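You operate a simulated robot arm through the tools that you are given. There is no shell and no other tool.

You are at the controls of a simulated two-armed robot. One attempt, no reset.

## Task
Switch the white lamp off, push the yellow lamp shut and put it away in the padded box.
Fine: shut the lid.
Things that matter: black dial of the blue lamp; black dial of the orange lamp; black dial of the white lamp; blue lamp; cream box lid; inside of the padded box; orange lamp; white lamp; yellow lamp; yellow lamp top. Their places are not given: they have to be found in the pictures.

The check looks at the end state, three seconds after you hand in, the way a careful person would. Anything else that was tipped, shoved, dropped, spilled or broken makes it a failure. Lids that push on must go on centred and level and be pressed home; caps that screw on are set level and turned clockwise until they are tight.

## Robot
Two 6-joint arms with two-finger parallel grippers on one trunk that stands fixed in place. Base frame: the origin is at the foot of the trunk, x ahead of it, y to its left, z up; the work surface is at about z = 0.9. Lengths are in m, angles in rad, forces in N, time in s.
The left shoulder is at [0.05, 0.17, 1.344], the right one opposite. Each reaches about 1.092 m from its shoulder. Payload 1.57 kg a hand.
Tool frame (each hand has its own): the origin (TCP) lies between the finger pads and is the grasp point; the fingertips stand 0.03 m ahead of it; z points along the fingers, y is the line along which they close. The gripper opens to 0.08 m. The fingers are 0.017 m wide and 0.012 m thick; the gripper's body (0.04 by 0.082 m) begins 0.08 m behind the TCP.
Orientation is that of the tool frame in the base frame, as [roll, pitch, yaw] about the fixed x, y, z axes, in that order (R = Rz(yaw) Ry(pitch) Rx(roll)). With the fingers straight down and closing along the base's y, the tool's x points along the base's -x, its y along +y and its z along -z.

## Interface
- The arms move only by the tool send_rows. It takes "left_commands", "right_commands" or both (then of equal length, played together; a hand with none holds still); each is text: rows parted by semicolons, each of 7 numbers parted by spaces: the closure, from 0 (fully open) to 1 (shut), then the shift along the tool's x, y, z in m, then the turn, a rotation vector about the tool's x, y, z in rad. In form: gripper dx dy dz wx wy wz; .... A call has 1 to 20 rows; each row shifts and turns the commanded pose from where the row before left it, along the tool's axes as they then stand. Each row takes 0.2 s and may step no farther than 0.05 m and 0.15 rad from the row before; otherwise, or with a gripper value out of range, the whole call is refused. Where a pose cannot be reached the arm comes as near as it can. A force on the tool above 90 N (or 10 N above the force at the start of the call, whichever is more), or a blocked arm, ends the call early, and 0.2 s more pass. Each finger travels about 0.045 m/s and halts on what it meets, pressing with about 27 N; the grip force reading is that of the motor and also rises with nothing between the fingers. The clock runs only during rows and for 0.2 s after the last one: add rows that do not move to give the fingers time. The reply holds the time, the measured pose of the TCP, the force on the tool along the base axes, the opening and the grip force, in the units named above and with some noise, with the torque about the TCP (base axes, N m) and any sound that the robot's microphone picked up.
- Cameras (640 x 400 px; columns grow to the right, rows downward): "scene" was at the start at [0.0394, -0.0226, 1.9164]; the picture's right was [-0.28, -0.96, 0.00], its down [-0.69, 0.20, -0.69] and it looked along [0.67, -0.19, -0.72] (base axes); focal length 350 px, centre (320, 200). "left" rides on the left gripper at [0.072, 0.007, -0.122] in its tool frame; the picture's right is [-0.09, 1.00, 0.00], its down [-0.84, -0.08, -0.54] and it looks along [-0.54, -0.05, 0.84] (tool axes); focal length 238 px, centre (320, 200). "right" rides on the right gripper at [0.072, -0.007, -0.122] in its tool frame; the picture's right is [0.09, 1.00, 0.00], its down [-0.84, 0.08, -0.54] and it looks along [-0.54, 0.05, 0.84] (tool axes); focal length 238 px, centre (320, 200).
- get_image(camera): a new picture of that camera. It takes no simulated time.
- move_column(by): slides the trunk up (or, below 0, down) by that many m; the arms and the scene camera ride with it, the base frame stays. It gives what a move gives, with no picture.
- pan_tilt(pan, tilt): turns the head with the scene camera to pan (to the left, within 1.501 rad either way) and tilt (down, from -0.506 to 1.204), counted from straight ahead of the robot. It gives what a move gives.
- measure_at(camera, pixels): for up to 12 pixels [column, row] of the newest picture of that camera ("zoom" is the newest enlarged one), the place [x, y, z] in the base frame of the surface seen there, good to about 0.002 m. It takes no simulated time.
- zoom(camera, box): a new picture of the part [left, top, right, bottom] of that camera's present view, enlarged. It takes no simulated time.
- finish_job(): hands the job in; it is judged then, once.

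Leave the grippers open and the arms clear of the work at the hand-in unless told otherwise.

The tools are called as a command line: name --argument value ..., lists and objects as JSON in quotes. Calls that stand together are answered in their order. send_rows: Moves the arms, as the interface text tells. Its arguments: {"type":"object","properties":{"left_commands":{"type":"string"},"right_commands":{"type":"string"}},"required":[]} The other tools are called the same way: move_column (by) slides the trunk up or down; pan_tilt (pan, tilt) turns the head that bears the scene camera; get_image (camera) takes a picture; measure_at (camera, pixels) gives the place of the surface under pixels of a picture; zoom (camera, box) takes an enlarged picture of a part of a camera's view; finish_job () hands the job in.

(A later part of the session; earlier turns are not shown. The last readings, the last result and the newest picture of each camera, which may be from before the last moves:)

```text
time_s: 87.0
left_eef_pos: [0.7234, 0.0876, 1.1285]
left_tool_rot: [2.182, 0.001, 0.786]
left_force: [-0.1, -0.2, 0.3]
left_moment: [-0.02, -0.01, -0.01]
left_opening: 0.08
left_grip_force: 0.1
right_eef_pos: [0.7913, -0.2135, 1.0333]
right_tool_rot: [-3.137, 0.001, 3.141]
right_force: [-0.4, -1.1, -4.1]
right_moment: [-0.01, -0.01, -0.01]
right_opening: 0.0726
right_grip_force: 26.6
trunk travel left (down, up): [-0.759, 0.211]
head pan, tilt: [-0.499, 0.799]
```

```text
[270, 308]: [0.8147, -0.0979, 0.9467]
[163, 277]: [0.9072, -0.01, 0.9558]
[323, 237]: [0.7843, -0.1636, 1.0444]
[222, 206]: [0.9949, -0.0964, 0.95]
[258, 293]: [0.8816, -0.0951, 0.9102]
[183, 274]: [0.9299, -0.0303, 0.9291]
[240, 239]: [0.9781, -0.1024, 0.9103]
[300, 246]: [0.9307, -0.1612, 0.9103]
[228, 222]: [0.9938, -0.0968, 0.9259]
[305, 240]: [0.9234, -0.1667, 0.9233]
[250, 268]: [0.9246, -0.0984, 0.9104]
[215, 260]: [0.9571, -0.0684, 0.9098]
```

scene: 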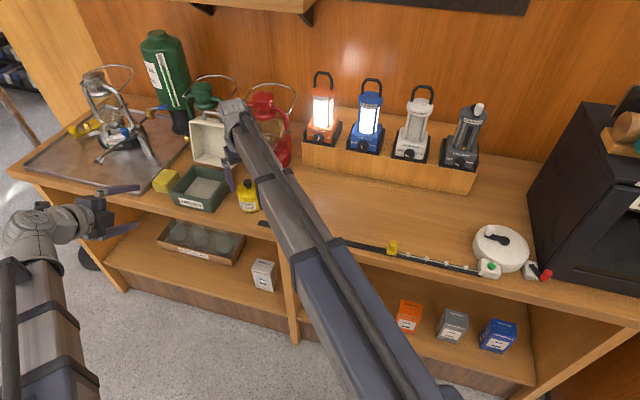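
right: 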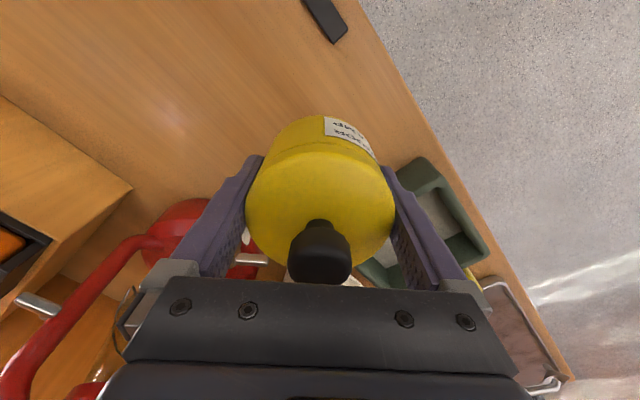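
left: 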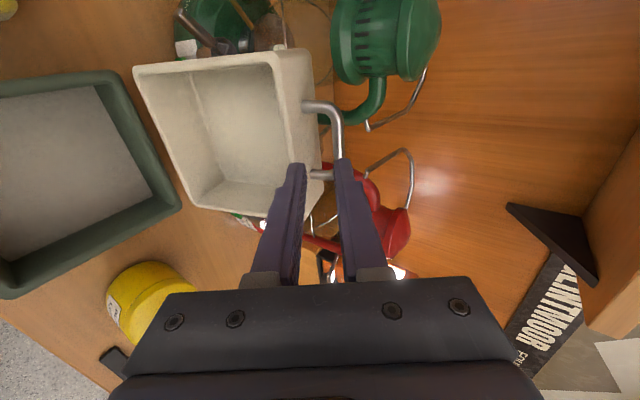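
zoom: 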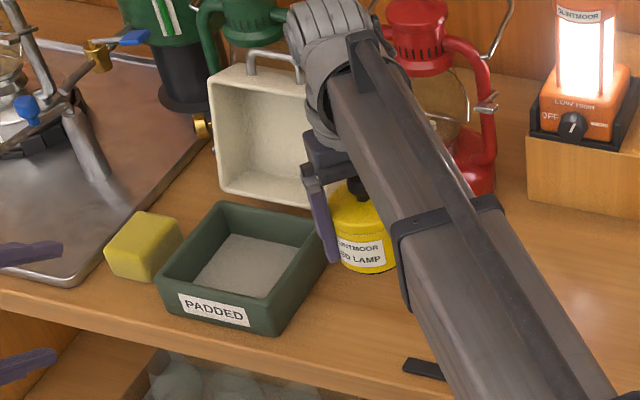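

Interior centre comes out near (0.907,-0.097). Moving the lamp over it, TCP to (0.905,-0.096).

send_rows --right_commands "1 -0.0142 0.0147 0 0 0 0;1 -0.0228 0.0235 0 0 0 0;1 -0.0228 0.0235 0 0 0 0;1 -0.0228 0.0235 0 0 0 0;1 -0.0211 0.0218 0 0 0 0;1 -0.01 0.0105 0 0 0 0;1 0 0 0 0 0 0"

get_image --camera "right"

get_image --camera "scene"

get_image --camera "left"

```text
time_s: 88.6
left_eef_pos: [0.7227, 0.0885, 1.1285]
left_tool_rot: [2.182, 0.001, 0.785]
left_force: [0.6, -0.4, -0.2]
left_moment: [0.02, -0.01, 0.02]
left_opening: 0.0798
left_grip_force: 0.0
right_eef_pos: [0.9059, -0.0961, 1.0338]
right_tool_rot: [-3.138, 0.004, 3.141]
right_force: [-0.5, 0.2, -4.4]
right_moment: [-0.01, -0.01, 0.01]
right_opening: 0.0726
right_grip_force: 27.3
trunk travel left (down, up): [-0.759, 0.211]
head pan, tilt: [-0.499, 0.799]
```

```text
taken
```

right: 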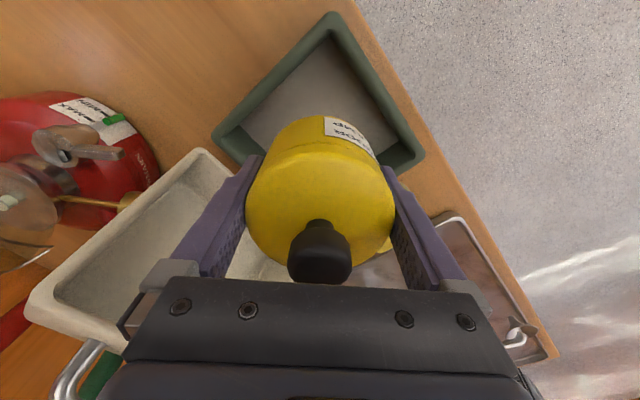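

```text
taken
```

scene: 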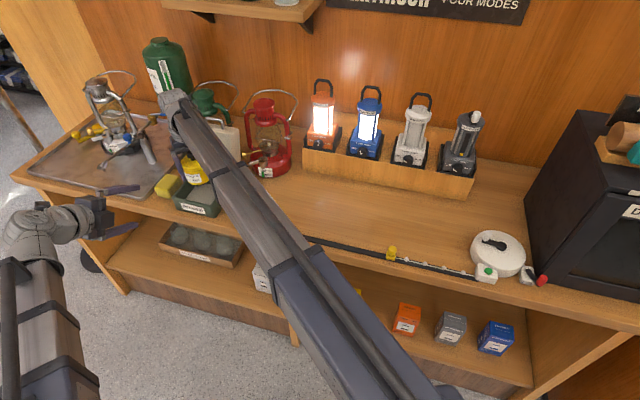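

```text
taken
```

left: 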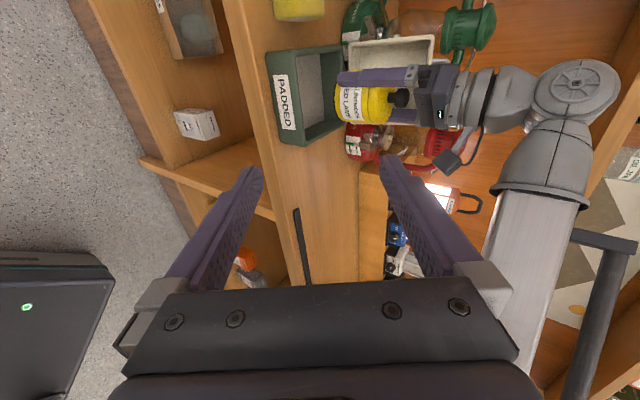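

Lamp is above the box, well clear of the open lid. Lowering 0.07 first.

move_column --by -0.04

move_column --by -0.03

get_image --camera "right"

get_image --camera "left"

```text
time_s: 89.4
left_eef_pos: [0.7223, 0.0855, 1.0887]
left_tool_rot: [2.182, 0.0, 0.787]
left_force: [0.2, 0.0, -0.3]
left_moment: [0.01, -0.01, -0.02]
left_opening: 0.0802
left_grip_force: 0.1
right_eef_pos: [0.9056, -0.0954, 0.9932]
right_tool_rot: [-3.137, 0.003, -3.141]
right_force: [-0.3, -0.4, -4.3]
right_moment: [0.0, -0.01, -0.01]
right_opening: 0.0725
right_grip_force: 26.9
trunk travel left (down, up): [-0.719, 0.251]
head pan, tilt: [-0.499, 0.799]
```

```text
time_s: 90.1
left_eef_pos: [0.7225, 0.0876, 1.0571]
left_tool_rot: [2.182, 0.001, 0.784]
left_force: [0.1, -0.2, 0.2]
left_moment: [0.01, -0.01, 0.03]
left_opening: 0.0801
left_grip_force: 0.0
right_eef_pos: [0.906, -0.0952, 0.9635]
right_tool_rot: [-3.136, 0.004, -3.142]
right_force: [0.1, -0.2, -3.8]
right_moment: [-0.01, 0.0, 0.0]
right_opening: 0.0725
right_grip_force: 27.0
trunk travel left (down, up): [-0.689, 0.281]
head pan, tilt: [-0.499, 0.799]
```

```text
taken
```

right: 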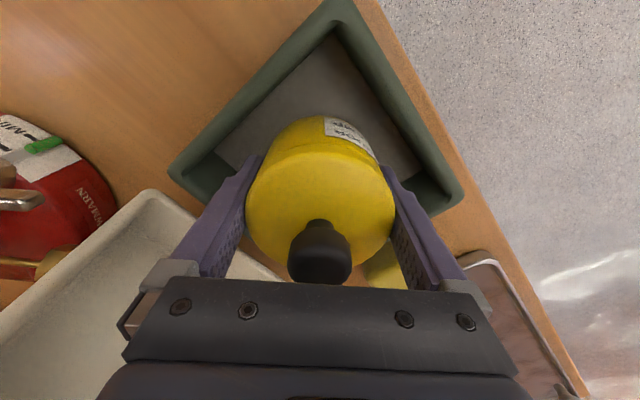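

```text
taken
```

left: 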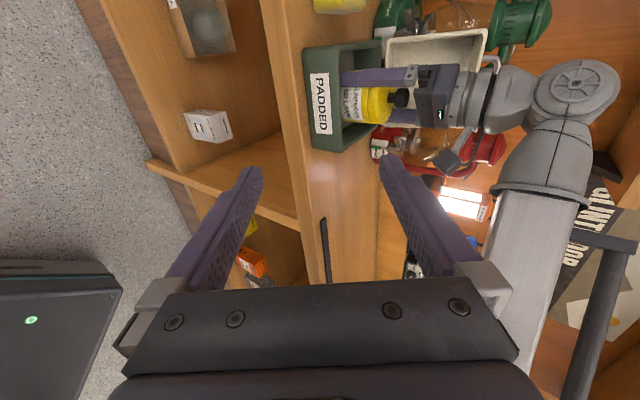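

Lamp bottom is about 14 mm above the padding. Lowering 11 mm, then in small steps until it takes the weight.

move_column --by -0.011

move_column --by -0.003

```text
time_s: 90.7
left_eef_pos: [0.7224, 0.0871, 1.0466]
left_tool_rot: [2.183, 0.0, 0.785]
left_force: [-0.7, 0.1, 0.2]
left_moment: [0.01, 0.0, 0.0]
left_opening: 0.08
left_grip_force: 0.0
right_eef_pos: [0.905, -0.0953, 0.9525]
right_tool_rot: [-3.136, 0.003, 3.141]
right_force: [-0.9, 0.4, -5.4]
right_moment: [0.0, -0.01, 0.01]
right_opening: 0.0727
right_grip_force: 26.4
trunk travel left (down, up): [-0.678, 0.292]
head pan, tilt: [-0.499, 0.799]
```

```text
time_s: 91.2
left_eef_pos: [0.7223, 0.0884, 1.0434]
left_tool_rot: [2.181, -0.002, 0.786]
left_force: [0.0, -0.4, -1.1]
left_moment: [0.02, 0.0, -0.02]
left_opening: 0.08
left_grip_force: 0.0
right_eef_pos: [0.9042, -0.0953, 0.9497]
right_tool_rot: [-3.136, 0.004, 3.141]
right_force: [0.8, -1.2, -4.5]
right_moment: [-0.04, -0.02, 0.0]
right_opening: 0.0728
right_grip_force: 26.8
trunk travel left (down, up): [-0.675, 0.295]
head pan, tilt: [-0.499, 0.799]
```

Still carrying the weight at TCP z=0.950. Another 2 mm.

move_column --by -0.002

move_column --by -0.002

```text
time_s: 91.8
left_eef_pos: [0.7232, 0.087, 1.041]
left_tool_rot: [2.182, -0.001, 0.788]
left_force: [-0.9, -0.1, -0.5]
left_moment: [-0.01, 0.01, 0.01]
left_opening: 0.0798
left_grip_force: 0.0
right_eef_pos: [0.9047, -0.0954, 0.9474]
right_tool_rot: [-3.138, 0.004, 3.141]
right_force: [0.4, 0.2, -4.0]
right_moment: [-0.01, -0.01, 0.02]
right_opening: 0.0728
right_grip_force: 27.0
trunk travel left (down, up): [-0.673, 0.297]
head pan, tilt: [-0.499, 0.799]
```

```text
time_s: 92.3
left_eef_pos: [0.7222, 0.0875, 1.0401]
left_tool_rot: [2.18, 0.0, 0.785]
left_force: [0.8, 0.2, -1.0]
left_moment: [0.03, 0.0, 0.05]
left_opening: 0.08
left_grip_force: 0.0
right_eef_pos: [0.9043, -0.0958, 0.9476]
right_tool_rot: [-3.136, 0.008, -3.141]
right_force: [6.3, 0.6, 15.6]
right_moment: [0.57, 0.07, -0.15]
right_opening: 0.0727
right_grip_force: 26.9
trunk travel left (down, up): [-0.671, 0.299]
head pan, tilt: [-0.499, 0.799]
```

The lamp has touched down (force flipped to +15.6 N). Opening the fingers.

send_rows --right_commands "0 0 0 0 0 0 0;0 0 0 0 0 0 0;0 0 0 0 0 0 0"

get_image --camera "right"

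```text
time_s: 93.1
left_eef_pos: [0.723, 0.0862, 1.0397]
left_tool_rot: [2.182, 0.0, 0.786]
left_force: [-0.5, 1.0, -0.4]
left_moment: [-0.01, 0.02, -0.01]
left_opening: 0.0801
left_grip_force: 0.0
right_eef_pos: [0.9047, -0.0968, 0.9462]
right_tool_rot: [-3.136, 0.004, 3.141]
right_force: [0.3, -0.2, -0.4]
right_moment: [0.03, 0.0, 0.01]
right_opening: 0.08
right_grip_force: 0.0
trunk travel left (down, up): [-0.671, 0.299]
head pan, tilt: [-0.499, 0.799]
```

```text
taken
```

right: 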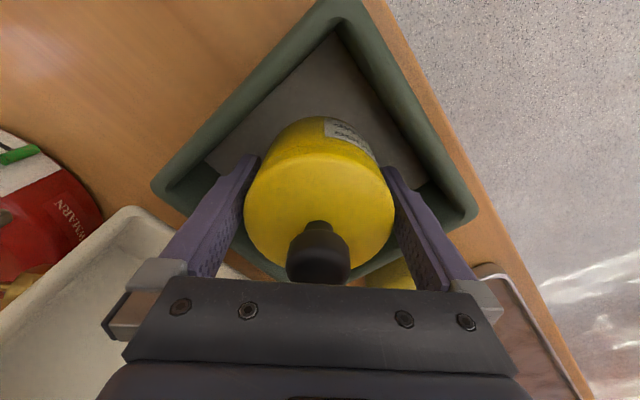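

Released, upright in the box. Raising straight up 0.03, checking, then 0.1 more.

move_column --by 0.03

move_column --by 0.12

get_image --camera "right"

get_image --camera "left"

```text
time_s: 93.8
left_eef_pos: [0.723, 0.086, 1.0688]
left_tool_rot: [2.182, 0.0, 0.787]
left_force: [0.2, 0.1, -0.7]
left_moment: [-0.03, -0.01, -0.01]
left_opening: 0.0801
left_grip_force: 0.1
right_eef_pos: [0.9034, -0.0947, 0.9756]
right_tool_rot: [-3.137, 0.004, -3.141]
right_force: [-0.2, 0.2, 0.5]
right_moment: [0.0, -0.04, 0.01]
right_opening: 0.0801
right_grip_force: 0.0
trunk travel left (down, up): [-0.701, 0.269]
head pan, tilt: [-0.499, 0.799]
```

```text
time_s: 95.3
left_eef_pos: [0.7216, 0.0871, 1.1899]
left_tool_rot: [2.183, 0.001, 0.785]
left_force: [-0.2, -0.6, 0.0]
left_moment: [-0.01, -0.01, -0.01]
left_opening: 0.08
left_grip_force: 0.1
right_eef_pos: [0.9052, -0.0955, 1.0968]
right_tool_rot: [-3.136, 0.003, -3.141]
right_force: [0.1, 0.0, 0.1]
right_moment: [0.01, 0.05, 0.04]
right_opening: 0.0799
right_grip_force: 0.0
trunk travel left (down, up): [-0.821, 0.149]
head pan, tilt: [-0.499, 0.799]
```

```text
taken
```

right: 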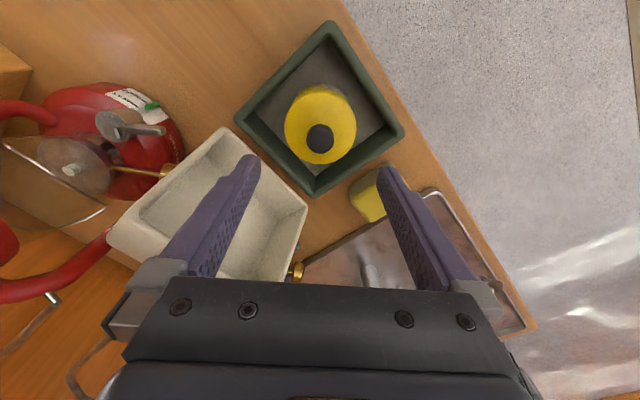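

```text
taken
```

left: 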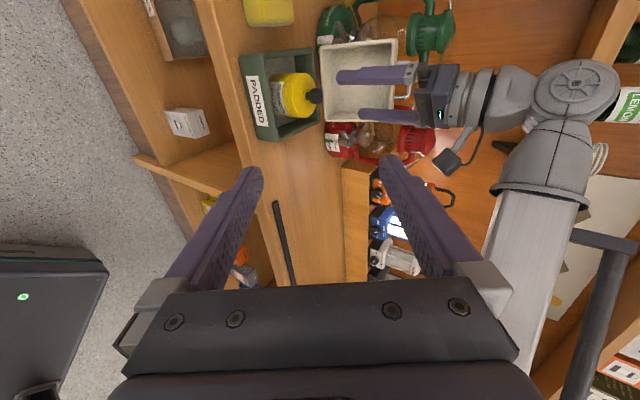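

The lamp stands in the box. Measuring its top, the rim and the lid's rim/ceiling for the height fit.

measure_at --camera "right" --pixels '[[320, 138], [313, 137], [327, 139], [320, 100], [330, 28], [240, 120], [400, 130], [315, 192], [265, 105], [385, 100], [280, 165], [360, 160]]'

zoom --camera "right" --box '[100, 110, 320, 290]'

measure_at --camera "zoom" --pixels '[[380, 60], [30, 375], [595, 290], [250, 200], [450, 300], [500, 270], [170, 270], [560, 230], [460, 150], [120, 300]]'

```text
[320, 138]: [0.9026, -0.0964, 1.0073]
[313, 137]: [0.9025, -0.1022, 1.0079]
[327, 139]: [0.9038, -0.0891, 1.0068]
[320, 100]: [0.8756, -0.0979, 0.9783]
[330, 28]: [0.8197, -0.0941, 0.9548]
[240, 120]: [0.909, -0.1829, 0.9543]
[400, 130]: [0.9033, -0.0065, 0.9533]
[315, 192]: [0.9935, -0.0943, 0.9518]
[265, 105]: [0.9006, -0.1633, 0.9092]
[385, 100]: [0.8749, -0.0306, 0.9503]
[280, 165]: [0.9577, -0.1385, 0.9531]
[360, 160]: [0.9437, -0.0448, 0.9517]
```

```text
2.22 times, centred on (210, 200) of right
```

zoom: 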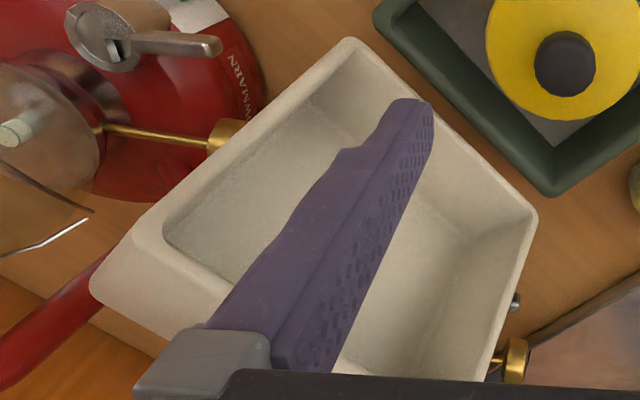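

```text
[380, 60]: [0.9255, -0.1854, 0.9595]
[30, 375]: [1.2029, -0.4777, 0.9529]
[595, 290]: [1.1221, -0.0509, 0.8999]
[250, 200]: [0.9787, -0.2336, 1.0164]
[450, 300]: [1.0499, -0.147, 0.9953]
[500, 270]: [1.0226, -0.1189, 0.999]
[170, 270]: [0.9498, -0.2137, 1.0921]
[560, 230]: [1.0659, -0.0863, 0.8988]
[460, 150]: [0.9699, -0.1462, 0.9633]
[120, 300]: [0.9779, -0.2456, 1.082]
```

Lamp top is z≈1.0073, about 0.054 above the rim, which is close to the lid's inner depth. I'll measure the lid's outer depth at its side wall too.

measure_at --camera "zoom" --pixels '[[95, 283], [100, 295], [130, 235], [140, 330], [150, 350], [200, 300], [175, 225], [350, 45], [470, 160], [525, 210], [510, 300], [420, 330]]'

```text
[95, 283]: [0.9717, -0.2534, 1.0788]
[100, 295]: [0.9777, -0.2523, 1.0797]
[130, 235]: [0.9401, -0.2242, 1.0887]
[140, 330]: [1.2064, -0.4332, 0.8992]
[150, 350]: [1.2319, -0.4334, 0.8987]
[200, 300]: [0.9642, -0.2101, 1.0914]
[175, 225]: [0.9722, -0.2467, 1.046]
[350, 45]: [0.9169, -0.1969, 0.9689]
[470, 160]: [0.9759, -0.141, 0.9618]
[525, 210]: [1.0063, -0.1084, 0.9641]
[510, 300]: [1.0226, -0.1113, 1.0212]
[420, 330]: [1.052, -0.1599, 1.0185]
```

By fitting the bar's two positions, the hinge is at about f=-0.781, z=0.955, so the shut ceiling should be ≈1.008–1.009 against the lamp's 1.007: it should just fit. I withdraw the right hand to its off-bench park first.

send_rows --right_commands "0 0.0435 -0.0104 0 0 0 0;0 0.0435 -0.0104 0 0 0 0;0 0.0435 -0.0104 0 0 0 0;0 0.0435 -0.0104 0 0 0 0;0 0.0435 -0.0104 0 0 0 0;0 0.0435 -0.0104 0 0 0 0;0 0.0435 -0.0104 0 0 0 0;0 0.0435 -0.0104 0 0 0 0;0 0.0435 -0.0104 0 0 0 0;0 0.0435 -0.0104 0 0 0 0"

get_image --camera "scene"

zoom --camera "scene" --box '[150, 100, 310, 240]'

```text
time_s: 97.5
left_eef_pos: [0.7213, 0.0865, 1.1898]
left_tool_rot: [2.18, 0.002, 0.787]
left_force: [0.6, 0.2, 0.3]
left_moment: [-0.02, -0.04, 0.02]
left_opening: 0.0801
left_grip_force: 0.0
right_eef_pos: [0.4697, -0.1993, 1.0972]
right_tool_rot: [-3.136, 0.005, -3.139]
right_force: [-0.4, -0.1, -0.1]
right_moment: [0.02, -0.01, 0.03]
right_opening: 0.08
right_grip_force: 0.1
trunk travel left (down, up): [-0.821, 0.149]
head pan, tilt: [-0.499, 0.799]
```

```text
taken
```

scene: 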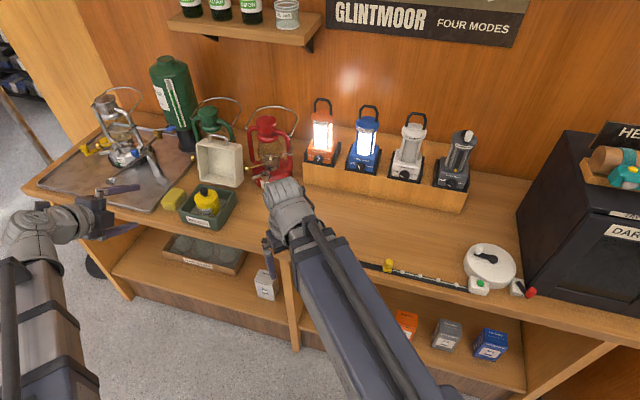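

```text
2.86 times, centred on (230, 170) of scene
```

zoom: 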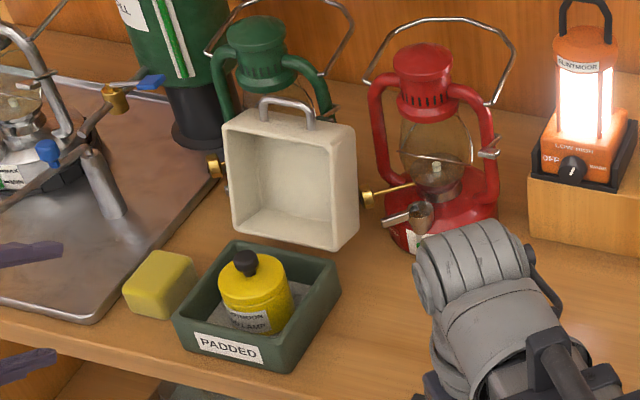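

Clear view. Measuring the open handle bar from the scene view (zoom around (287,102)).

measure_at --camera "zoom" --pixels '[[287, 102], [275, 100], [300, 106], [265, 112], [310, 120], [290, 125], [232, 120], [350, 135], [232, 220], [338, 245]]'

send_rows --left_commands "0.62 0 0.02294 0.03277 0 0 0;0.62 0 0.02294 0.03277 0 0 0;0.62 0 0.02294 0.03277 0 0 0;0.62 0 0.02294 0.03277 0 0 0;0.62 0 0.02294 0.03277 0 0 0"

get_image --camera "left"

```text
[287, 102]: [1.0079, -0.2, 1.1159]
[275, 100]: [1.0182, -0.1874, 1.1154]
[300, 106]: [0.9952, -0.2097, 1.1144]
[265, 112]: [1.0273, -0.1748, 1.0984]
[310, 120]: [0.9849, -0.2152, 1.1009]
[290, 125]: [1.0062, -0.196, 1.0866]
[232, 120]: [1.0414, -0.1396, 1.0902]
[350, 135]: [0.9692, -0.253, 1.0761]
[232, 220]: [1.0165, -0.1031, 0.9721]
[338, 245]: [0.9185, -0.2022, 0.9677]
```

```text
time_s: 98.7
left_eef_pos: [0.8655, -0.0546, 1.1902]
left_tool_rot: [2.181, 0.0, 0.786]
left_force: [0.3, -0.8, -0.3]
left_moment: [0.02, 0.03, -0.03]
left_opening: 0.0305
left_grip_force: 0.1
right_eef_pos: [0.4713, -0.2005, 1.0948]
right_tool_rot: [-3.137, 0.002, -3.141]
right_force: [-0.2, -0.2, 0.4]
right_moment: [0.02, 0.04, 0.02]
right_opening: 0.0798
right_grip_force: 0.1
trunk travel left (down, up): [-0.821, 0.149]
head pan, tilt: [-0.499, 0.799]
```

```text
taken
```

left: 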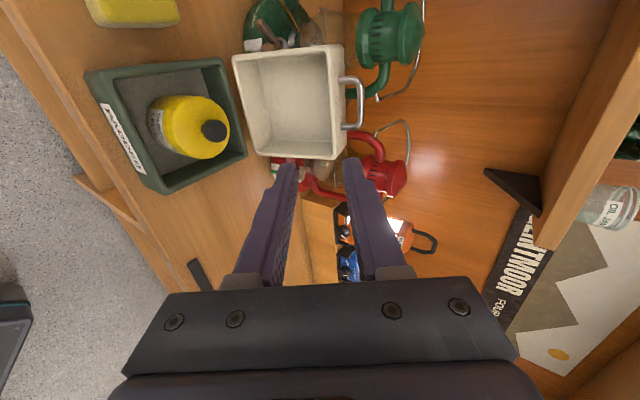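

Bar centre in the open position: f≈-0.855, z≈1.112, r≈-0.573, aligned with the hand (r=-0.573). Moving forward 0.12, lowering 0.052, then looking.

send_rows --left_commands "0.62 0 0.02294 0.03277 0 0 0;0.62 0 0.02294 0.03277 0 0 0;0.62 0 0.02294 0.03277 0 0 0"

move_column --by -0.052

get_image --camera "left"

measure_at --camera "left" --pixels '[[341, 115], [341, 125], [342, 135], [330, 100], [330, 150]]'

```text
time_s: 99.5
left_eef_pos: [0.9502, -0.1402, 1.1892]
left_tool_rot: [2.181, 0.001, 0.785]
left_force: [0.1, 0.3, -0.5]
left_moment: [-0.04, 0.0, -0.04]
left_opening: 0.0303
left_grip_force: 0.1
right_eef_pos: [0.4718, -0.2008, 1.0961]
right_tool_rot: [-3.135, 0.004, -3.141]
right_force: [-0.7, -0.8, -0.1]
right_moment: [-0.02, 0.0, 0.02]
right_opening: 0.08
right_grip_force: 0.1
trunk travel left (down, up): [-0.821, 0.149]
head pan, tilt: [-0.499, 0.799]
```

```text
time_s: 100.5
left_eef_pos: [0.9501, -0.1387, 1.1382]
left_tool_rot: [2.18, -0.001, 0.786]
left_force: [-0.4, 1.4, 1.0]
left_moment: [-0.01, 0.0, 0.01]
left_opening: 0.0304
left_grip_force: 0.0
right_eef_pos: [0.4703, -0.1995, 1.0445]
right_tool_rot: [-3.135, 0.004, 3.141]
right_force: [0.5, 0.2, 0.3]
right_moment: [-0.03, -0.02, 0.03]
right_opening: 0.0801
right_grip_force: 0.1
trunk travel left (down, up): [-0.769, 0.201]
head pan, tilt: [-0.499, 0.799]
```

```text
taken
```

left: 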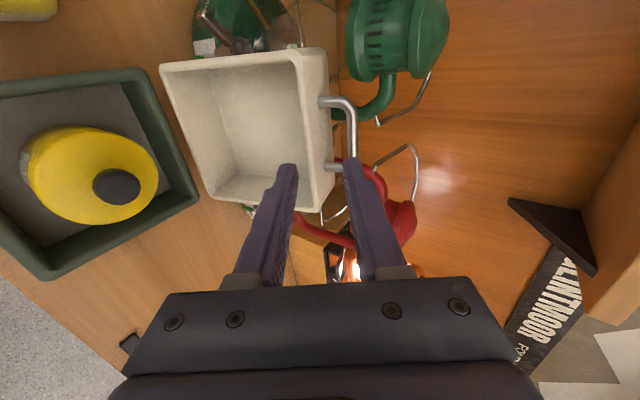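

```text
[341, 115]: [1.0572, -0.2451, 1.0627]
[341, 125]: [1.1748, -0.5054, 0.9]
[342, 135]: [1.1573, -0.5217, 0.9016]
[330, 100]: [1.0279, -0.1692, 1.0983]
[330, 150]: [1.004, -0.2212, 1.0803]
```

The bar at about (353,125) will line up with the fingers after a 0.049 m forward move. Doing that and checking.

send_rows --left_commands "0.62 0 0.01405 0.02007 0 0 0;0.62 0 0.01405 0.02007 0 0 0"

get_image --camera "left"

measure_at --camera "left" --pixels '[[322, 120], [322, 130], [322, 140]]'

```text
time_s: 101.1
left_eef_pos: [0.9842, -0.1741, 1.1388]
left_tool_rot: [2.181, 0.003, 0.787]
left_force: [0.7, 0.5, 0.0]
left_moment: [0.02, -0.02, -0.03]
left_opening: 0.0306
left_grip_force: 0.1
right_eef_pos: [0.4706, -0.199, 1.0439]
right_tool_rot: [-3.136, 0.003, -3.14]
right_force: [0.4, -0.9, 0.9]
right_moment: [0.01, 0.01, -0.02]
right_opening: 0.0796
right_grip_force: 0.2
trunk travel left (down, up): [-0.769, 0.201]
head pan, tilt: [-0.499, 0.799]
```

```text
taken
```

left: 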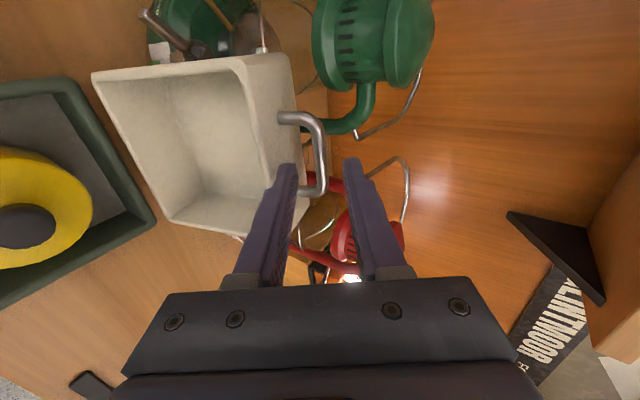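

```text
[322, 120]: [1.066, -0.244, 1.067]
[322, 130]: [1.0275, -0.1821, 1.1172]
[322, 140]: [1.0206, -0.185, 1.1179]
```

The bar is centred between the finger lines, 15 mm ahead of the tips. Advancing along the finger direction in three forward/down substeps.

send_rows --left_commands "0.62 0 0.0047 0.00672 0 0 0"

move_column --by -0.0057

send_rows --left_commands "0.62 0 0.0047 0.00672 0 0 0"

move_column --by -0.0057

get_image --camera "left"

```text
time_s: 101.5
left_eef_pos: [0.9906, -0.1798, 1.1382]
left_tool_rot: [2.18, 0.002, 0.785]
left_force: [-0.3, -0.4, 0.3]
left_moment: [0.01, 0.0, -0.03]
left_opening: 0.0302
left_grip_force: 0.0
right_eef_pos: [0.471, -0.1998, 1.0439]
right_tool_rot: [-3.139, 0.004, -3.14]
right_force: [-0.8, -0.5, 1.1]
right_moment: [-0.02, -0.02, -0.03]
right_opening: 0.0802
right_grip_force: 0.2
trunk travel left (down, up): [-0.769, 0.201]
head pan, tilt: [-0.499, 0.799]
```

```text
time_s: 102.0
left_eef_pos: [0.9905, -0.1797, 1.1332]
left_tool_rot: [2.179, -0.001, 0.786]
left_force: [0.3, 0.2, -0.4]
left_moment: [0.02, 0.0, -0.04]
left_opening: 0.0302
left_grip_force: 0.0
right_eef_pos: [0.4704, -0.199, 1.0381]
right_tool_rot: [-3.136, 0.003, -3.141]
right_force: [0.0, 1.1, -0.2]
right_moment: [-0.02, 0.01, -0.02]
right_opening: 0.08
right_grip_force: 0.1
trunk travel left (down, up): [-0.764, 0.206]
head pan, tilt: [-0.499, 0.799]
```

```text
time_s: 102.4
left_eef_pos: [0.996, -0.1851, 1.132]
left_tool_rot: [2.18, 0.0, 0.787]
left_force: [0.1, 0.7, 0.5]
left_moment: [-0.01, 0.04, 0.01]
left_opening: 0.0304
left_grip_force: 0.1
right_eef_pos: [0.4723, -0.1996, 1.0381]
right_tool_rot: [-3.136, 0.002, -3.141]
right_force: [0.5, 1.2, 0.3]
right_moment: [0.02, 0.02, 0.0]
right_opening: 0.08
right_grip_force: 0.1
trunk travel left (down, up): [-0.764, 0.206]
head pan, tilt: [-0.499, 0.799]
```

```text
time_s: 103.0
left_eef_pos: [0.996, -0.1845, 1.127]
left_tool_rot: [2.178, 0.0, 0.784]
left_force: [-0.2, -0.1, 0.2]
left_moment: [-0.02, 0.02, 0.02]
left_opening: 0.0302
left_grip_force: 0.0
right_eef_pos: [0.4704, -0.201, 1.0323]
right_tool_rot: [-3.137, 0.003, -3.141]
right_force: [-0.3, 0.7, -0.2]
right_moment: [0.0, 0.0, -0.01]
right_opening: 0.0797
right_grip_force: 0.2
trunk travel left (down, up): [-0.758, 0.212]
head pan, tilt: [-0.499, 0.799]
```

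```text
taken
```

left: 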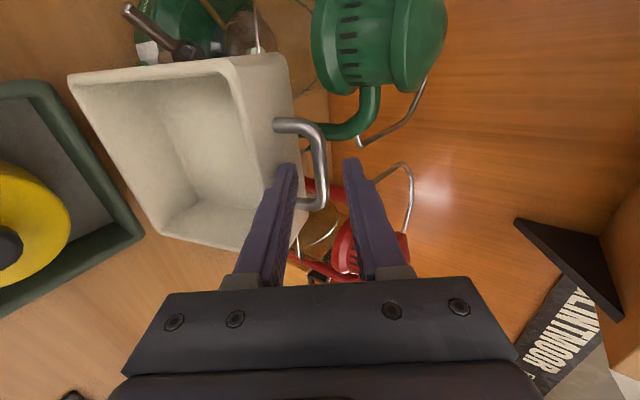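

The bar is just between the tips now. Two more substeps, then narrowing the cage.

send_rows --left_commands "0.62 0 0.0047 0.00672 0 0 0"

move_column --by -0.0057

send_rows --left_commands "0.62 0 0.0023 0.0033 0 0 0;0.775 0 0 0 0 0 0;0.775 0 0 0 0 0 0"

get_image --camera "left"

```text
time_s: 103.4
left_eef_pos: [1.0019, -0.1896, 1.1266]
left_tool_rot: [2.181, 0.0, 0.787]
left_force: [-0.2, -0.4, 0.1]
left_moment: [-0.02, -0.01, 0.0]
left_opening: 0.0304
left_grip_force: 0.1
right_eef_pos: [0.4708, -0.1998, 1.0326]
right_tool_rot: [-3.136, 0.004, 3.141]
right_force: [-0.2, -0.4, 0.1]
right_moment: [0.01, 0.01, 0.02]
right_opening: 0.08
right_grip_force: 0.0
trunk travel left (down, up): [-0.758, 0.212]
head pan, tilt: [-0.499, 0.799]
```

```text
time_s: 103.9
left_eef_pos: [1.0009, -0.1897, 1.1226]
left_tool_rot: [2.178, 0.0, 0.787]
left_force: [-0.8, 1.2, 7.8]
left_moment: [0.0, -0.01, -0.02]
left_opening: 0.0256
left_grip_force: 0.1
right_eef_pos: [0.4704, -0.1996, 1.028]
right_tool_rot: [-3.134, 0.005, 3.14]
right_force: [0.2, -0.3, 0.2]
right_moment: [0.0, 0.01, -0.01]
right_opening: 0.08
right_grip_force: 0.0
trunk travel left (down, up): [-0.752, 0.218]
head pan, tilt: [-0.499, 0.799]
```

```text
time_s: 104.7
left_eef_pos: [1.0054, -0.1936, 1.1208]
left_tool_rot: [2.18, 0.0, 0.785]
left_force: [0.8, -0.1, -0.4]
left_moment: [0.0, 0.01, -0.01]
left_opening: 0.0179
left_grip_force: 0.0
right_eef_pos: [0.4719, -0.199, 1.0277]
right_tool_rot: [-3.136, 0.004, 3.141]
right_force: [0.3, -0.2, -0.7]
right_moment: [0.02, 0.01, 0.0]
right_opening: 0.0798
right_grip_force: 0.2
trunk travel left (down, up): [-0.752, 0.218]
head pan, tilt: [-0.499, 0.799]
```

```text
taken
```

left: 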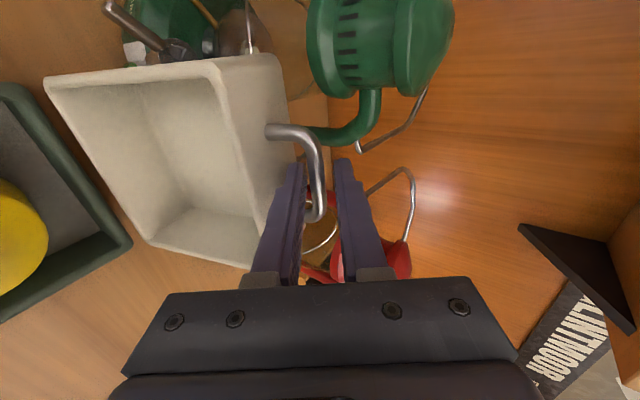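

The bar is caged with no load. Now I draw the lid forward: alternating small pulls toward the front and small column rises to follow the arc from 105° back through vertical.

send_rows --left_commands "0.775 0 -0.0062 -0.00885 0 0 0"

move_column --by 0.0035

send_rows --left_commands "0.775 0 -0.0031 -0.00443 0 0 0"

move_column --by 0.0025

get_image --camera "left"

```text
time_s: 105.1
left_eef_pos: [0.9975, -0.1866, 1.1214]
left_tool_rot: [2.18, 0.001, 0.786]
left_force: [0.4, -0.7, -0.1]
left_moment: [0.0, 0.03, 0.0]
left_opening: 0.0181
left_grip_force: 0.0
right_eef_pos: [0.471, -0.2, 1.0262]
right_tool_rot: [-3.137, 0.004, -3.14]
right_force: [-0.2, 0.2, 0.6]
right_moment: [0.01, -0.04, -0.02]
right_opening: 0.0799
right_grip_force: 0.0
trunk travel left (down, up): [-0.752, 0.218]
head pan, tilt: [-0.499, 0.799]
```

```text
time_s: 105.7
left_eef_pos: [0.9978, -0.1868, 1.1251]
left_tool_rot: [2.179, -0.001, 0.785]
left_force: [0.4, 0.4, 0.0]
left_moment: [-0.05, -0.04, -0.01]
left_opening: 0.018
left_grip_force: 0.2
right_eef_pos: [0.4717, -0.1999, 1.0312]
right_tool_rot: [-3.136, 0.004, -3.141]
right_force: [0.0, -0.3, 0.4]
right_moment: [0.01, -0.01, -0.02]
right_opening: 0.08
right_grip_force: 0.2
trunk travel left (down, up): [-0.756, 0.214]
head pan, tilt: [-0.499, 0.799]
```

```text
time_s: 106.0
left_eef_pos: [0.9925, -0.182, 1.1252]
left_tool_rot: [2.181, 0.001, 0.787]
left_force: [1.0, 0.2, 0.5]
left_moment: [0.0, -0.01, -0.04]
left_opening: 0.0185
left_grip_force: 0.1
right_eef_pos: [0.4708, -0.2004, 1.0295]
right_tool_rot: [-3.135, 0.004, -3.141]
right_force: [-0.3, 0.4, 0.3]
right_moment: [0.0, 0.01, -0.02]
right_opening: 0.0801
right_grip_force: 0.0
trunk travel left (down, up): [-0.756, 0.214]
head pan, tilt: [-0.499, 0.799]
```

```text
time_s: 106.6
left_eef_pos: [0.9934, -0.1816, 1.1268]
left_tool_rot: [2.179, -0.001, 0.786]
left_force: [-0.5, -0.2, -0.3]
left_moment: [-0.01, -0.02, 0.02]
left_opening: 0.0182
left_grip_force: 0.2
right_eef_pos: [0.4706, -0.1993, 1.0326]
right_tool_rot: [-3.138, 0.005, 3.141]
right_force: [-0.1, 0.0, 0.0]
right_moment: [0.01, 0.0, 0.01]
right_opening: 0.0799
right_grip_force: 0.2
trunk travel left (down, up): [-0.758, 0.212]
head pan, tilt: [-0.499, 0.799]
```

```text
taken
```

left: 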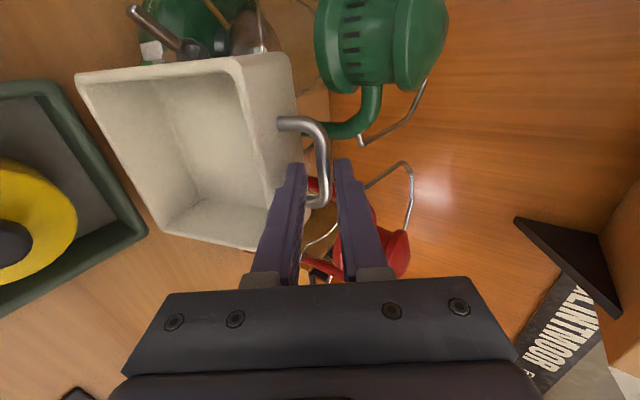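

The cage slid along the bar without bringing the lid. I'll re-seat the bar deeper and apply a light squeeze (commanding slightly less than the bar's thickness) so friction can draw it.

send_rows --left_commands "0.775 0 0.00258 0.00369 0 0 0"

move_column --by -0.0031

send_rows --left_commands "0.775 0 0.00258 0.00369 0 0 0"

move_column --by -0.0031

send_rows --left_commands "0.9 0 0 0 0 0 0;0.9 0 0 0 0 0 0"

get_image --camera "left"

```text
time_s: 107.0
left_eef_pos: [0.9954, -0.1846, 1.1267]
left_tool_rot: [2.178, 0.0, 0.785]
left_force: [-0.1, 0.1, -0.2]
left_moment: [0.02, 0.0, 0.0]
left_opening: 0.0182
left_grip_force: 0.1
right_eef_pos: [0.4711, -0.1997, 1.0333]
right_tool_rot: [-3.136, 0.004, -3.141]
right_force: [-0.5, -0.4, 0.4]
right_moment: [0.01, -0.01, -0.01]
right_opening: 0.0799
right_grip_force: 0.0
trunk travel left (down, up): [-0.758, 0.212]
head pan, tilt: [-0.499, 0.799]
```

```text
time_s: 107.5
left_eef_pos: [0.9964, -0.1852, 1.1246]
left_tool_rot: [2.18, -0.001, 0.785]
left_force: [-0.1, 0.3, 0.3]
left_moment: [0.0, 0.02, 0.03]
left_opening: 0.018
left_grip_force: 0.1
right_eef_pos: [0.4706, -0.1995, 1.0301]
right_tool_rot: [-3.137, 0.005, 3.141]
right_force: [1.1, -0.8, 0.3]
right_moment: [-0.01, 0.02, -0.02]
right_opening: 0.0804
right_grip_force: 0.1
trunk travel left (down, up): [-0.755, 0.215]
head pan, tilt: [-0.499, 0.799]
```

```text
time_s: 107.9
left_eef_pos: [1.0008, -0.1877, 1.124]
left_tool_rot: [2.18, -0.001, 0.787]
left_force: [0.3, 0.4, 0.0]
left_moment: [-0.03, -0.02, 0.0]
left_opening: 0.0181
left_grip_force: 0.0
right_eef_pos: [0.4707, -0.2002, 1.0302]
right_tool_rot: [-3.138, 0.005, -3.14]
right_force: [0.5, -0.3, 0.0]
right_moment: [0.02, 0.0, -0.02]
right_opening: 0.0801
right_grip_force: 0.0
trunk travel left (down, up): [-0.755, 0.215]
head pan, tilt: [-0.499, 0.799]
```

```text
time_s: 108.4
left_eef_pos: [0.9991, -0.1885, 1.1201]
left_tool_rot: [2.18, 0.0, 0.786]
left_force: [-0.4, 0.3, -0.6]
left_moment: [-0.04, -0.01, 0.01]
left_opening: 0.0178
left_grip_force: 0.1
right_eef_pos: [0.4697, -0.1989, 1.0266]
right_tool_rot: [-3.136, 0.004, -3.141]
right_force: [-0.3, 0.1, -0.4]
right_moment: [-0.02, 0.0, 0.03]
right_opening: 0.0801
right_grip_force: 0.0
trunk travel left (down, up): [-0.752, 0.218]
head pan, tilt: [-0.499, 0.799]
```

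```text
time_s: 109.0
left_eef_pos: [1.0005, -0.1878, 1.1215]
left_tool_rot: [2.178, 0.001, 0.786]
left_force: [1.5, -1.2, 5.6]
left_moment: [-0.01, -0.13, 0.0]
left_opening: 0.0132
left_grip_force: 2.8
right_eef_pos: [0.4718, -0.2, 1.0283]
right_tool_rot: [-3.138, 0.002, -3.141]
right_force: [-0.5, -0.4, -0.1]
right_moment: [0.0, 0.0, 0.0]
right_opening: 0.0799
right_grip_force: 0.2
trunk travel left (down, up): [-0.752, 0.218]
head pan, tilt: [-0.499, 0.799]
```

```text
taken
```

left: 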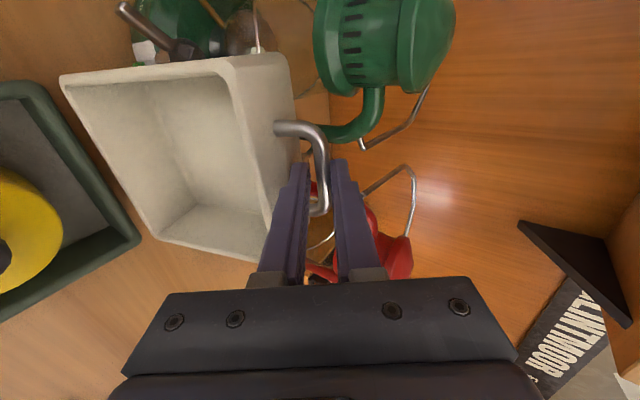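

The upper finger presses lightly (about 6 N) on the bar. I close a touch more (0.96) for a light two-sided hold and draw it along the arc in small steps.

send_rows --left_commands "0.96 0 0 0 0 0 0;0.96 0 0 0 0 0 0;0.96 0 -0.0017 -0.00246 0 0 0"

move_column --by 0.002

send_rows --left_commands "0.96 0 -0.0023 -0.00328 0 0 0"

move_column --by 0.002

get_image --camera "left"

```text
time_s: 109.8
left_eef_pos: [0.9975, -0.186, 1.1225]
left_tool_rot: [2.178, 0.0, 0.787]
left_force: [5.7, -3.1, 11.6]
left_moment: [-0.04, -0.32, 0.1]
left_opening: 0.0149
left_grip_force: 6.3
right_eef_pos: [0.4689, -0.1986, 1.0268]
right_tool_rot: [-3.138, 0.005, -3.142]
right_force: [0.6, 0.0, -1.2]
right_moment: [0.02, -0.01, 0.01]
right_opening: 0.0802
right_grip_force: 0.0
trunk travel left (down, up): [-0.752, 0.218]
head pan, tilt: [-0.499, 0.799]
```

```text
time_s: 110.3
left_eef_pos: [0.9967, -0.1855, 1.1239]
left_tool_rot: [2.179, 0.0, 0.785]
left_force: [4.3, -1.7, 9.8]
left_moment: [-0.08, -0.2, -0.02]
left_opening: 0.0121
left_grip_force: 5.0
right_eef_pos: [0.4695, -0.1997, 1.0289]
right_tool_rot: [-3.137, 0.005, 3.141]
right_force: [-0.5, -0.6, -1.1]
right_moment: [-0.01, -0.02, 0.0]
right_opening: 0.08
right_grip_force: 0.0
trunk travel left (down, up): [-0.754, 0.216]
head pan, tilt: [-0.499, 0.799]
```

```text
time_s: 110.8
left_eef_pos: [0.9946, -0.1823, 1.1228]
left_tool_rot: [2.176, 0.0, 0.785]
left_force: [5.8, -2.4, 12.1]
left_moment: [-0.06, -0.3, 0.09]
left_opening: 0.0145
left_grip_force: 6.6
right_eef_pos: [0.4706, -0.2002, 1.0287]
right_tool_rot: [-3.137, 0.004, 3.14]
right_force: [-0.4, -0.9, 0.3]
right_moment: [0.04, -0.02, -0.02]
right_opening: 0.0799
right_grip_force: 0.1
trunk travel left (down, up): [-0.754, 0.216]
head pan, tilt: [-0.499, 0.799]
```

```text
time_s: 111.3
left_eef_pos: [0.9944, -0.1829, 1.125]
left_tool_rot: [2.181, 0.001, 0.785]
left_force: [3.3, -1.8, 9.2]
left_moment: [-0.07, -0.16, -0.05]
left_opening: 0.0119
left_grip_force: 5.1
right_eef_pos: [0.4715, -0.1999, 1.0311]
right_tool_rot: [-3.136, 0.004, -3.141]
right_force: [-0.2, 0.5, 0.4]
right_moment: [0.01, 0.0, 0.01]
right_opening: 0.0798
right_grip_force: 0.1
trunk travel left (down, up): [-0.756, 0.214]
head pan, tilt: [-0.499, 0.799]
```

```text
taken
```

left: 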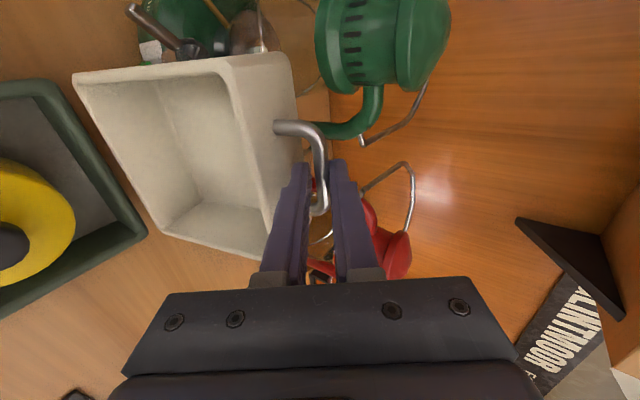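

The lid is not following: at this angle the finger presses it further open rather than forward. A better pull is from behind the bar with the right hand, which can reach there steeper. First I open and withdraw the left hand back along its finger direction.

send_rows --left_commands "0.62 0 0 0 0 0 0;0.62 0 0 0 0 0 0;0.62 0 -0.0047 -0.00672 0 0 0"

move_column --by 0.006

send_rows --left_commands "0.62 0 -0.0047 -0.00672 0 0 0;0.62 0 -0.0047 -0.00672 0 0 0"

move_column --by 0.02

send_rows --left_commands "0.62 0 -0.0229 -0.0328 0 0 0;0.62 0 -0.0229 -0.0328 0 0 0;0.62 0 -0.0229 -0.0328 0 0 0;0.62 0 -0.0229 -0.0328 0 0 0;0.62 0 -0.0229 -0.0328 0 0 0;0.62 0 -0.0229 -0.0328 0 0 0;0.62 0 -0.0229 -0.0328 0 0 0;0.62 0 -0.0229 -0.0328 0 0 0"

get_image --camera "scene"

```text
time_s: 112.1
left_eef_pos: [0.9881, -0.1771, 1.1257]
left_tool_rot: [2.178, -0.001, 0.785]
left_force: [2.9, -3.1, 10.3]
left_moment: [-0.16, -0.21, 0.02]
left_opening: 0.0217
left_grip_force: 0.1
right_eef_pos: [0.471, -0.2003, 1.0321]
right_tool_rot: [-3.137, 0.005, -3.14]
right_force: [-0.1, -0.4, -0.4]
right_moment: [0.03, -0.02, 0.0]
right_opening: 0.0801
right_grip_force: 0.1
trunk travel left (down, up): [-0.756, 0.214]
head pan, tilt: [-0.499, 0.799]
```

```text
time_s: 112.6
left_eef_pos: [0.9893, -0.1768, 1.1312]
left_tool_rot: [2.181, -0.001, 0.785]
left_force: [-0.2, -0.3, -0.4]
left_moment: [-0.02, -0.05, 0.02]
left_opening: 0.0306
left_grip_force: 0.0
right_eef_pos: [0.4702, -0.1989, 1.0378]
right_tool_rot: [-3.137, 0.003, -3.139]
right_force: [0.5, -0.3, 0.3]
right_moment: [0.01, 0.01, 0.03]
right_opening: 0.0802
right_grip_force: 0.0
trunk travel left (down, up): [-0.762, 0.208]
head pan, tilt: [-0.499, 0.799]
```

```text
time_s: 113.2
left_eef_pos: [0.9769, -0.1659, 1.1312]
left_tool_rot: [2.178, 0.0, 0.788]
left_force: [1.7, -0.9, 5.8]
left_moment: [-0.05, -0.12, -0.01]
left_opening: 0.0252
left_grip_force: 0.0
right_eef_pos: [0.4706, -0.1983, 1.0372]
right_tool_rot: [-3.136, 0.005, 3.141]
right_force: [0.0, -0.1, -0.6]
right_moment: [-0.02, 0.02, 0.01]
right_opening: 0.0802
right_grip_force: 0.1
trunk travel left (down, up): [-0.762, 0.208]
head pan, tilt: [-0.499, 0.799]
```

```text
time_s: 113.9
left_eef_pos: [0.9779, -0.166, 1.1513]
left_tool_rot: [2.179, -0.001, 0.785]
left_force: [-0.6, 1.4, -0.7]
left_moment: [0.01, -0.02, 0.0]
left_opening: 0.0306
left_grip_force: 0.1
right_eef_pos: [0.4713, -0.2, 1.0567]
right_tool_rot: [-3.136, 0.005, 3.139]
right_force: [0.0, -0.9, -0.6]
right_moment: [-0.01, 0.03, -0.03]
right_opening: 0.08
right_grip_force: 0.1
trunk travel left (down, up): [-0.782, 0.188]
head pan, tilt: [-0.499, 0.799]
```

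```text
time_s: 115.7
left_eef_pos: [0.7492, 0.0622, 1.1513]
left_tool_rot: [2.181, 0.0, 0.784]
left_force: [0.1, 0.5, -1.0]
left_moment: [0.01, 0.01, 0.05]
left_opening: 0.0304
left_grip_force: 0.1
right_eef_pos: [0.47, -0.1998, 1.0569]
right_tool_rot: [-3.14, 0.005, -3.141]
right_force: [0.0, -1.2, 0.3]
right_moment: [0.01, -0.03, 0.0]
right_opening: 0.0799
right_grip_force: 0.1
trunk travel left (down, up): [-0.782, 0.188]
head pan, tilt: [-0.499, 0.799]
```

```text
taken
```

scene: 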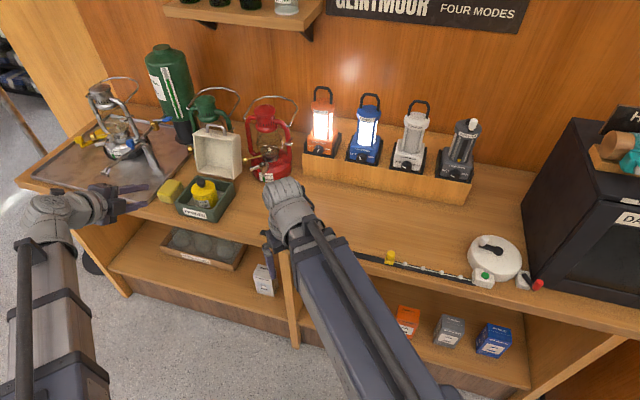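

Left hand is clear. I check that the box hasn't shifted and re-measure the bar.

zoom --camera "scene" --box '[160, 90, 280, 230]'

measure_at --camera "scene" --pixels '[[212, 222], [212, 214], [178, 203], [236, 182], [213, 127], [208, 126], [218, 128], [204, 131], [223, 134], [200, 175], [238, 180], [207, 183]]'

```text
2.86 times, centred on (220, 160) of scene
```

zoom: 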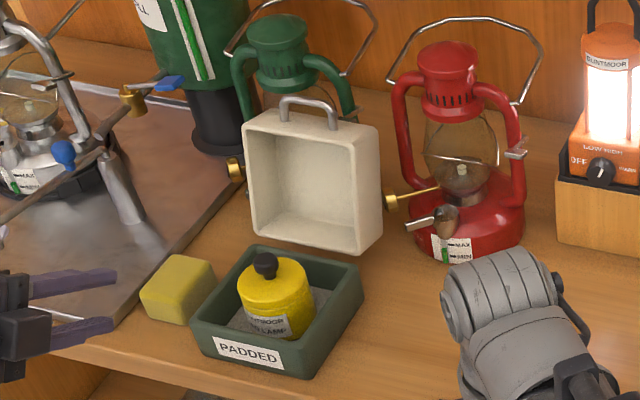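

```text
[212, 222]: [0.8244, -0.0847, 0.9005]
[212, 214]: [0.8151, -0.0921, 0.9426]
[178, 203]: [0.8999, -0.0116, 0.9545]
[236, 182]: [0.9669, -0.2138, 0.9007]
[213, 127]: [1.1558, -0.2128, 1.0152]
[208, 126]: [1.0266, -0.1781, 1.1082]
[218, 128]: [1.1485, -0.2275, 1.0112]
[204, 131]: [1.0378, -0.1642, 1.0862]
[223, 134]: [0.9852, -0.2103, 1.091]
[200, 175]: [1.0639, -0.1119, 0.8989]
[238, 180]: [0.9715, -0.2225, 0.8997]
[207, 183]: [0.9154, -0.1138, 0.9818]
```

The box is unmoved (near corner still (0.815,-0.092)). Measuring the green lantern parts just behind the lid handle to be sure a finger fits there.

measure_at --camera "zoom" --pixels '[[310, 100], [300, 98], [290, 103], [325, 105], [335, 70], [345, 95], [350, 115], [300, 62], [270, 90], [245, 90], [320, 80], [310, 85]]'

```text
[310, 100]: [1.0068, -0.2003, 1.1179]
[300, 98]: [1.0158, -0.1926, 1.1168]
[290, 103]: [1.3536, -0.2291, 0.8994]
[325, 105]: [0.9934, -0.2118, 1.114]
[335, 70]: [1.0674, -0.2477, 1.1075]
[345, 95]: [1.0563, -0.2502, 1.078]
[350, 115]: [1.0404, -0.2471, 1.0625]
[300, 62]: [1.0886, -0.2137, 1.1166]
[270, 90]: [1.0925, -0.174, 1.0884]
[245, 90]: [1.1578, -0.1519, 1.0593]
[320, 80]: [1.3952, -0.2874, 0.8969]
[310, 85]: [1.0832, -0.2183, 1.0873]
```

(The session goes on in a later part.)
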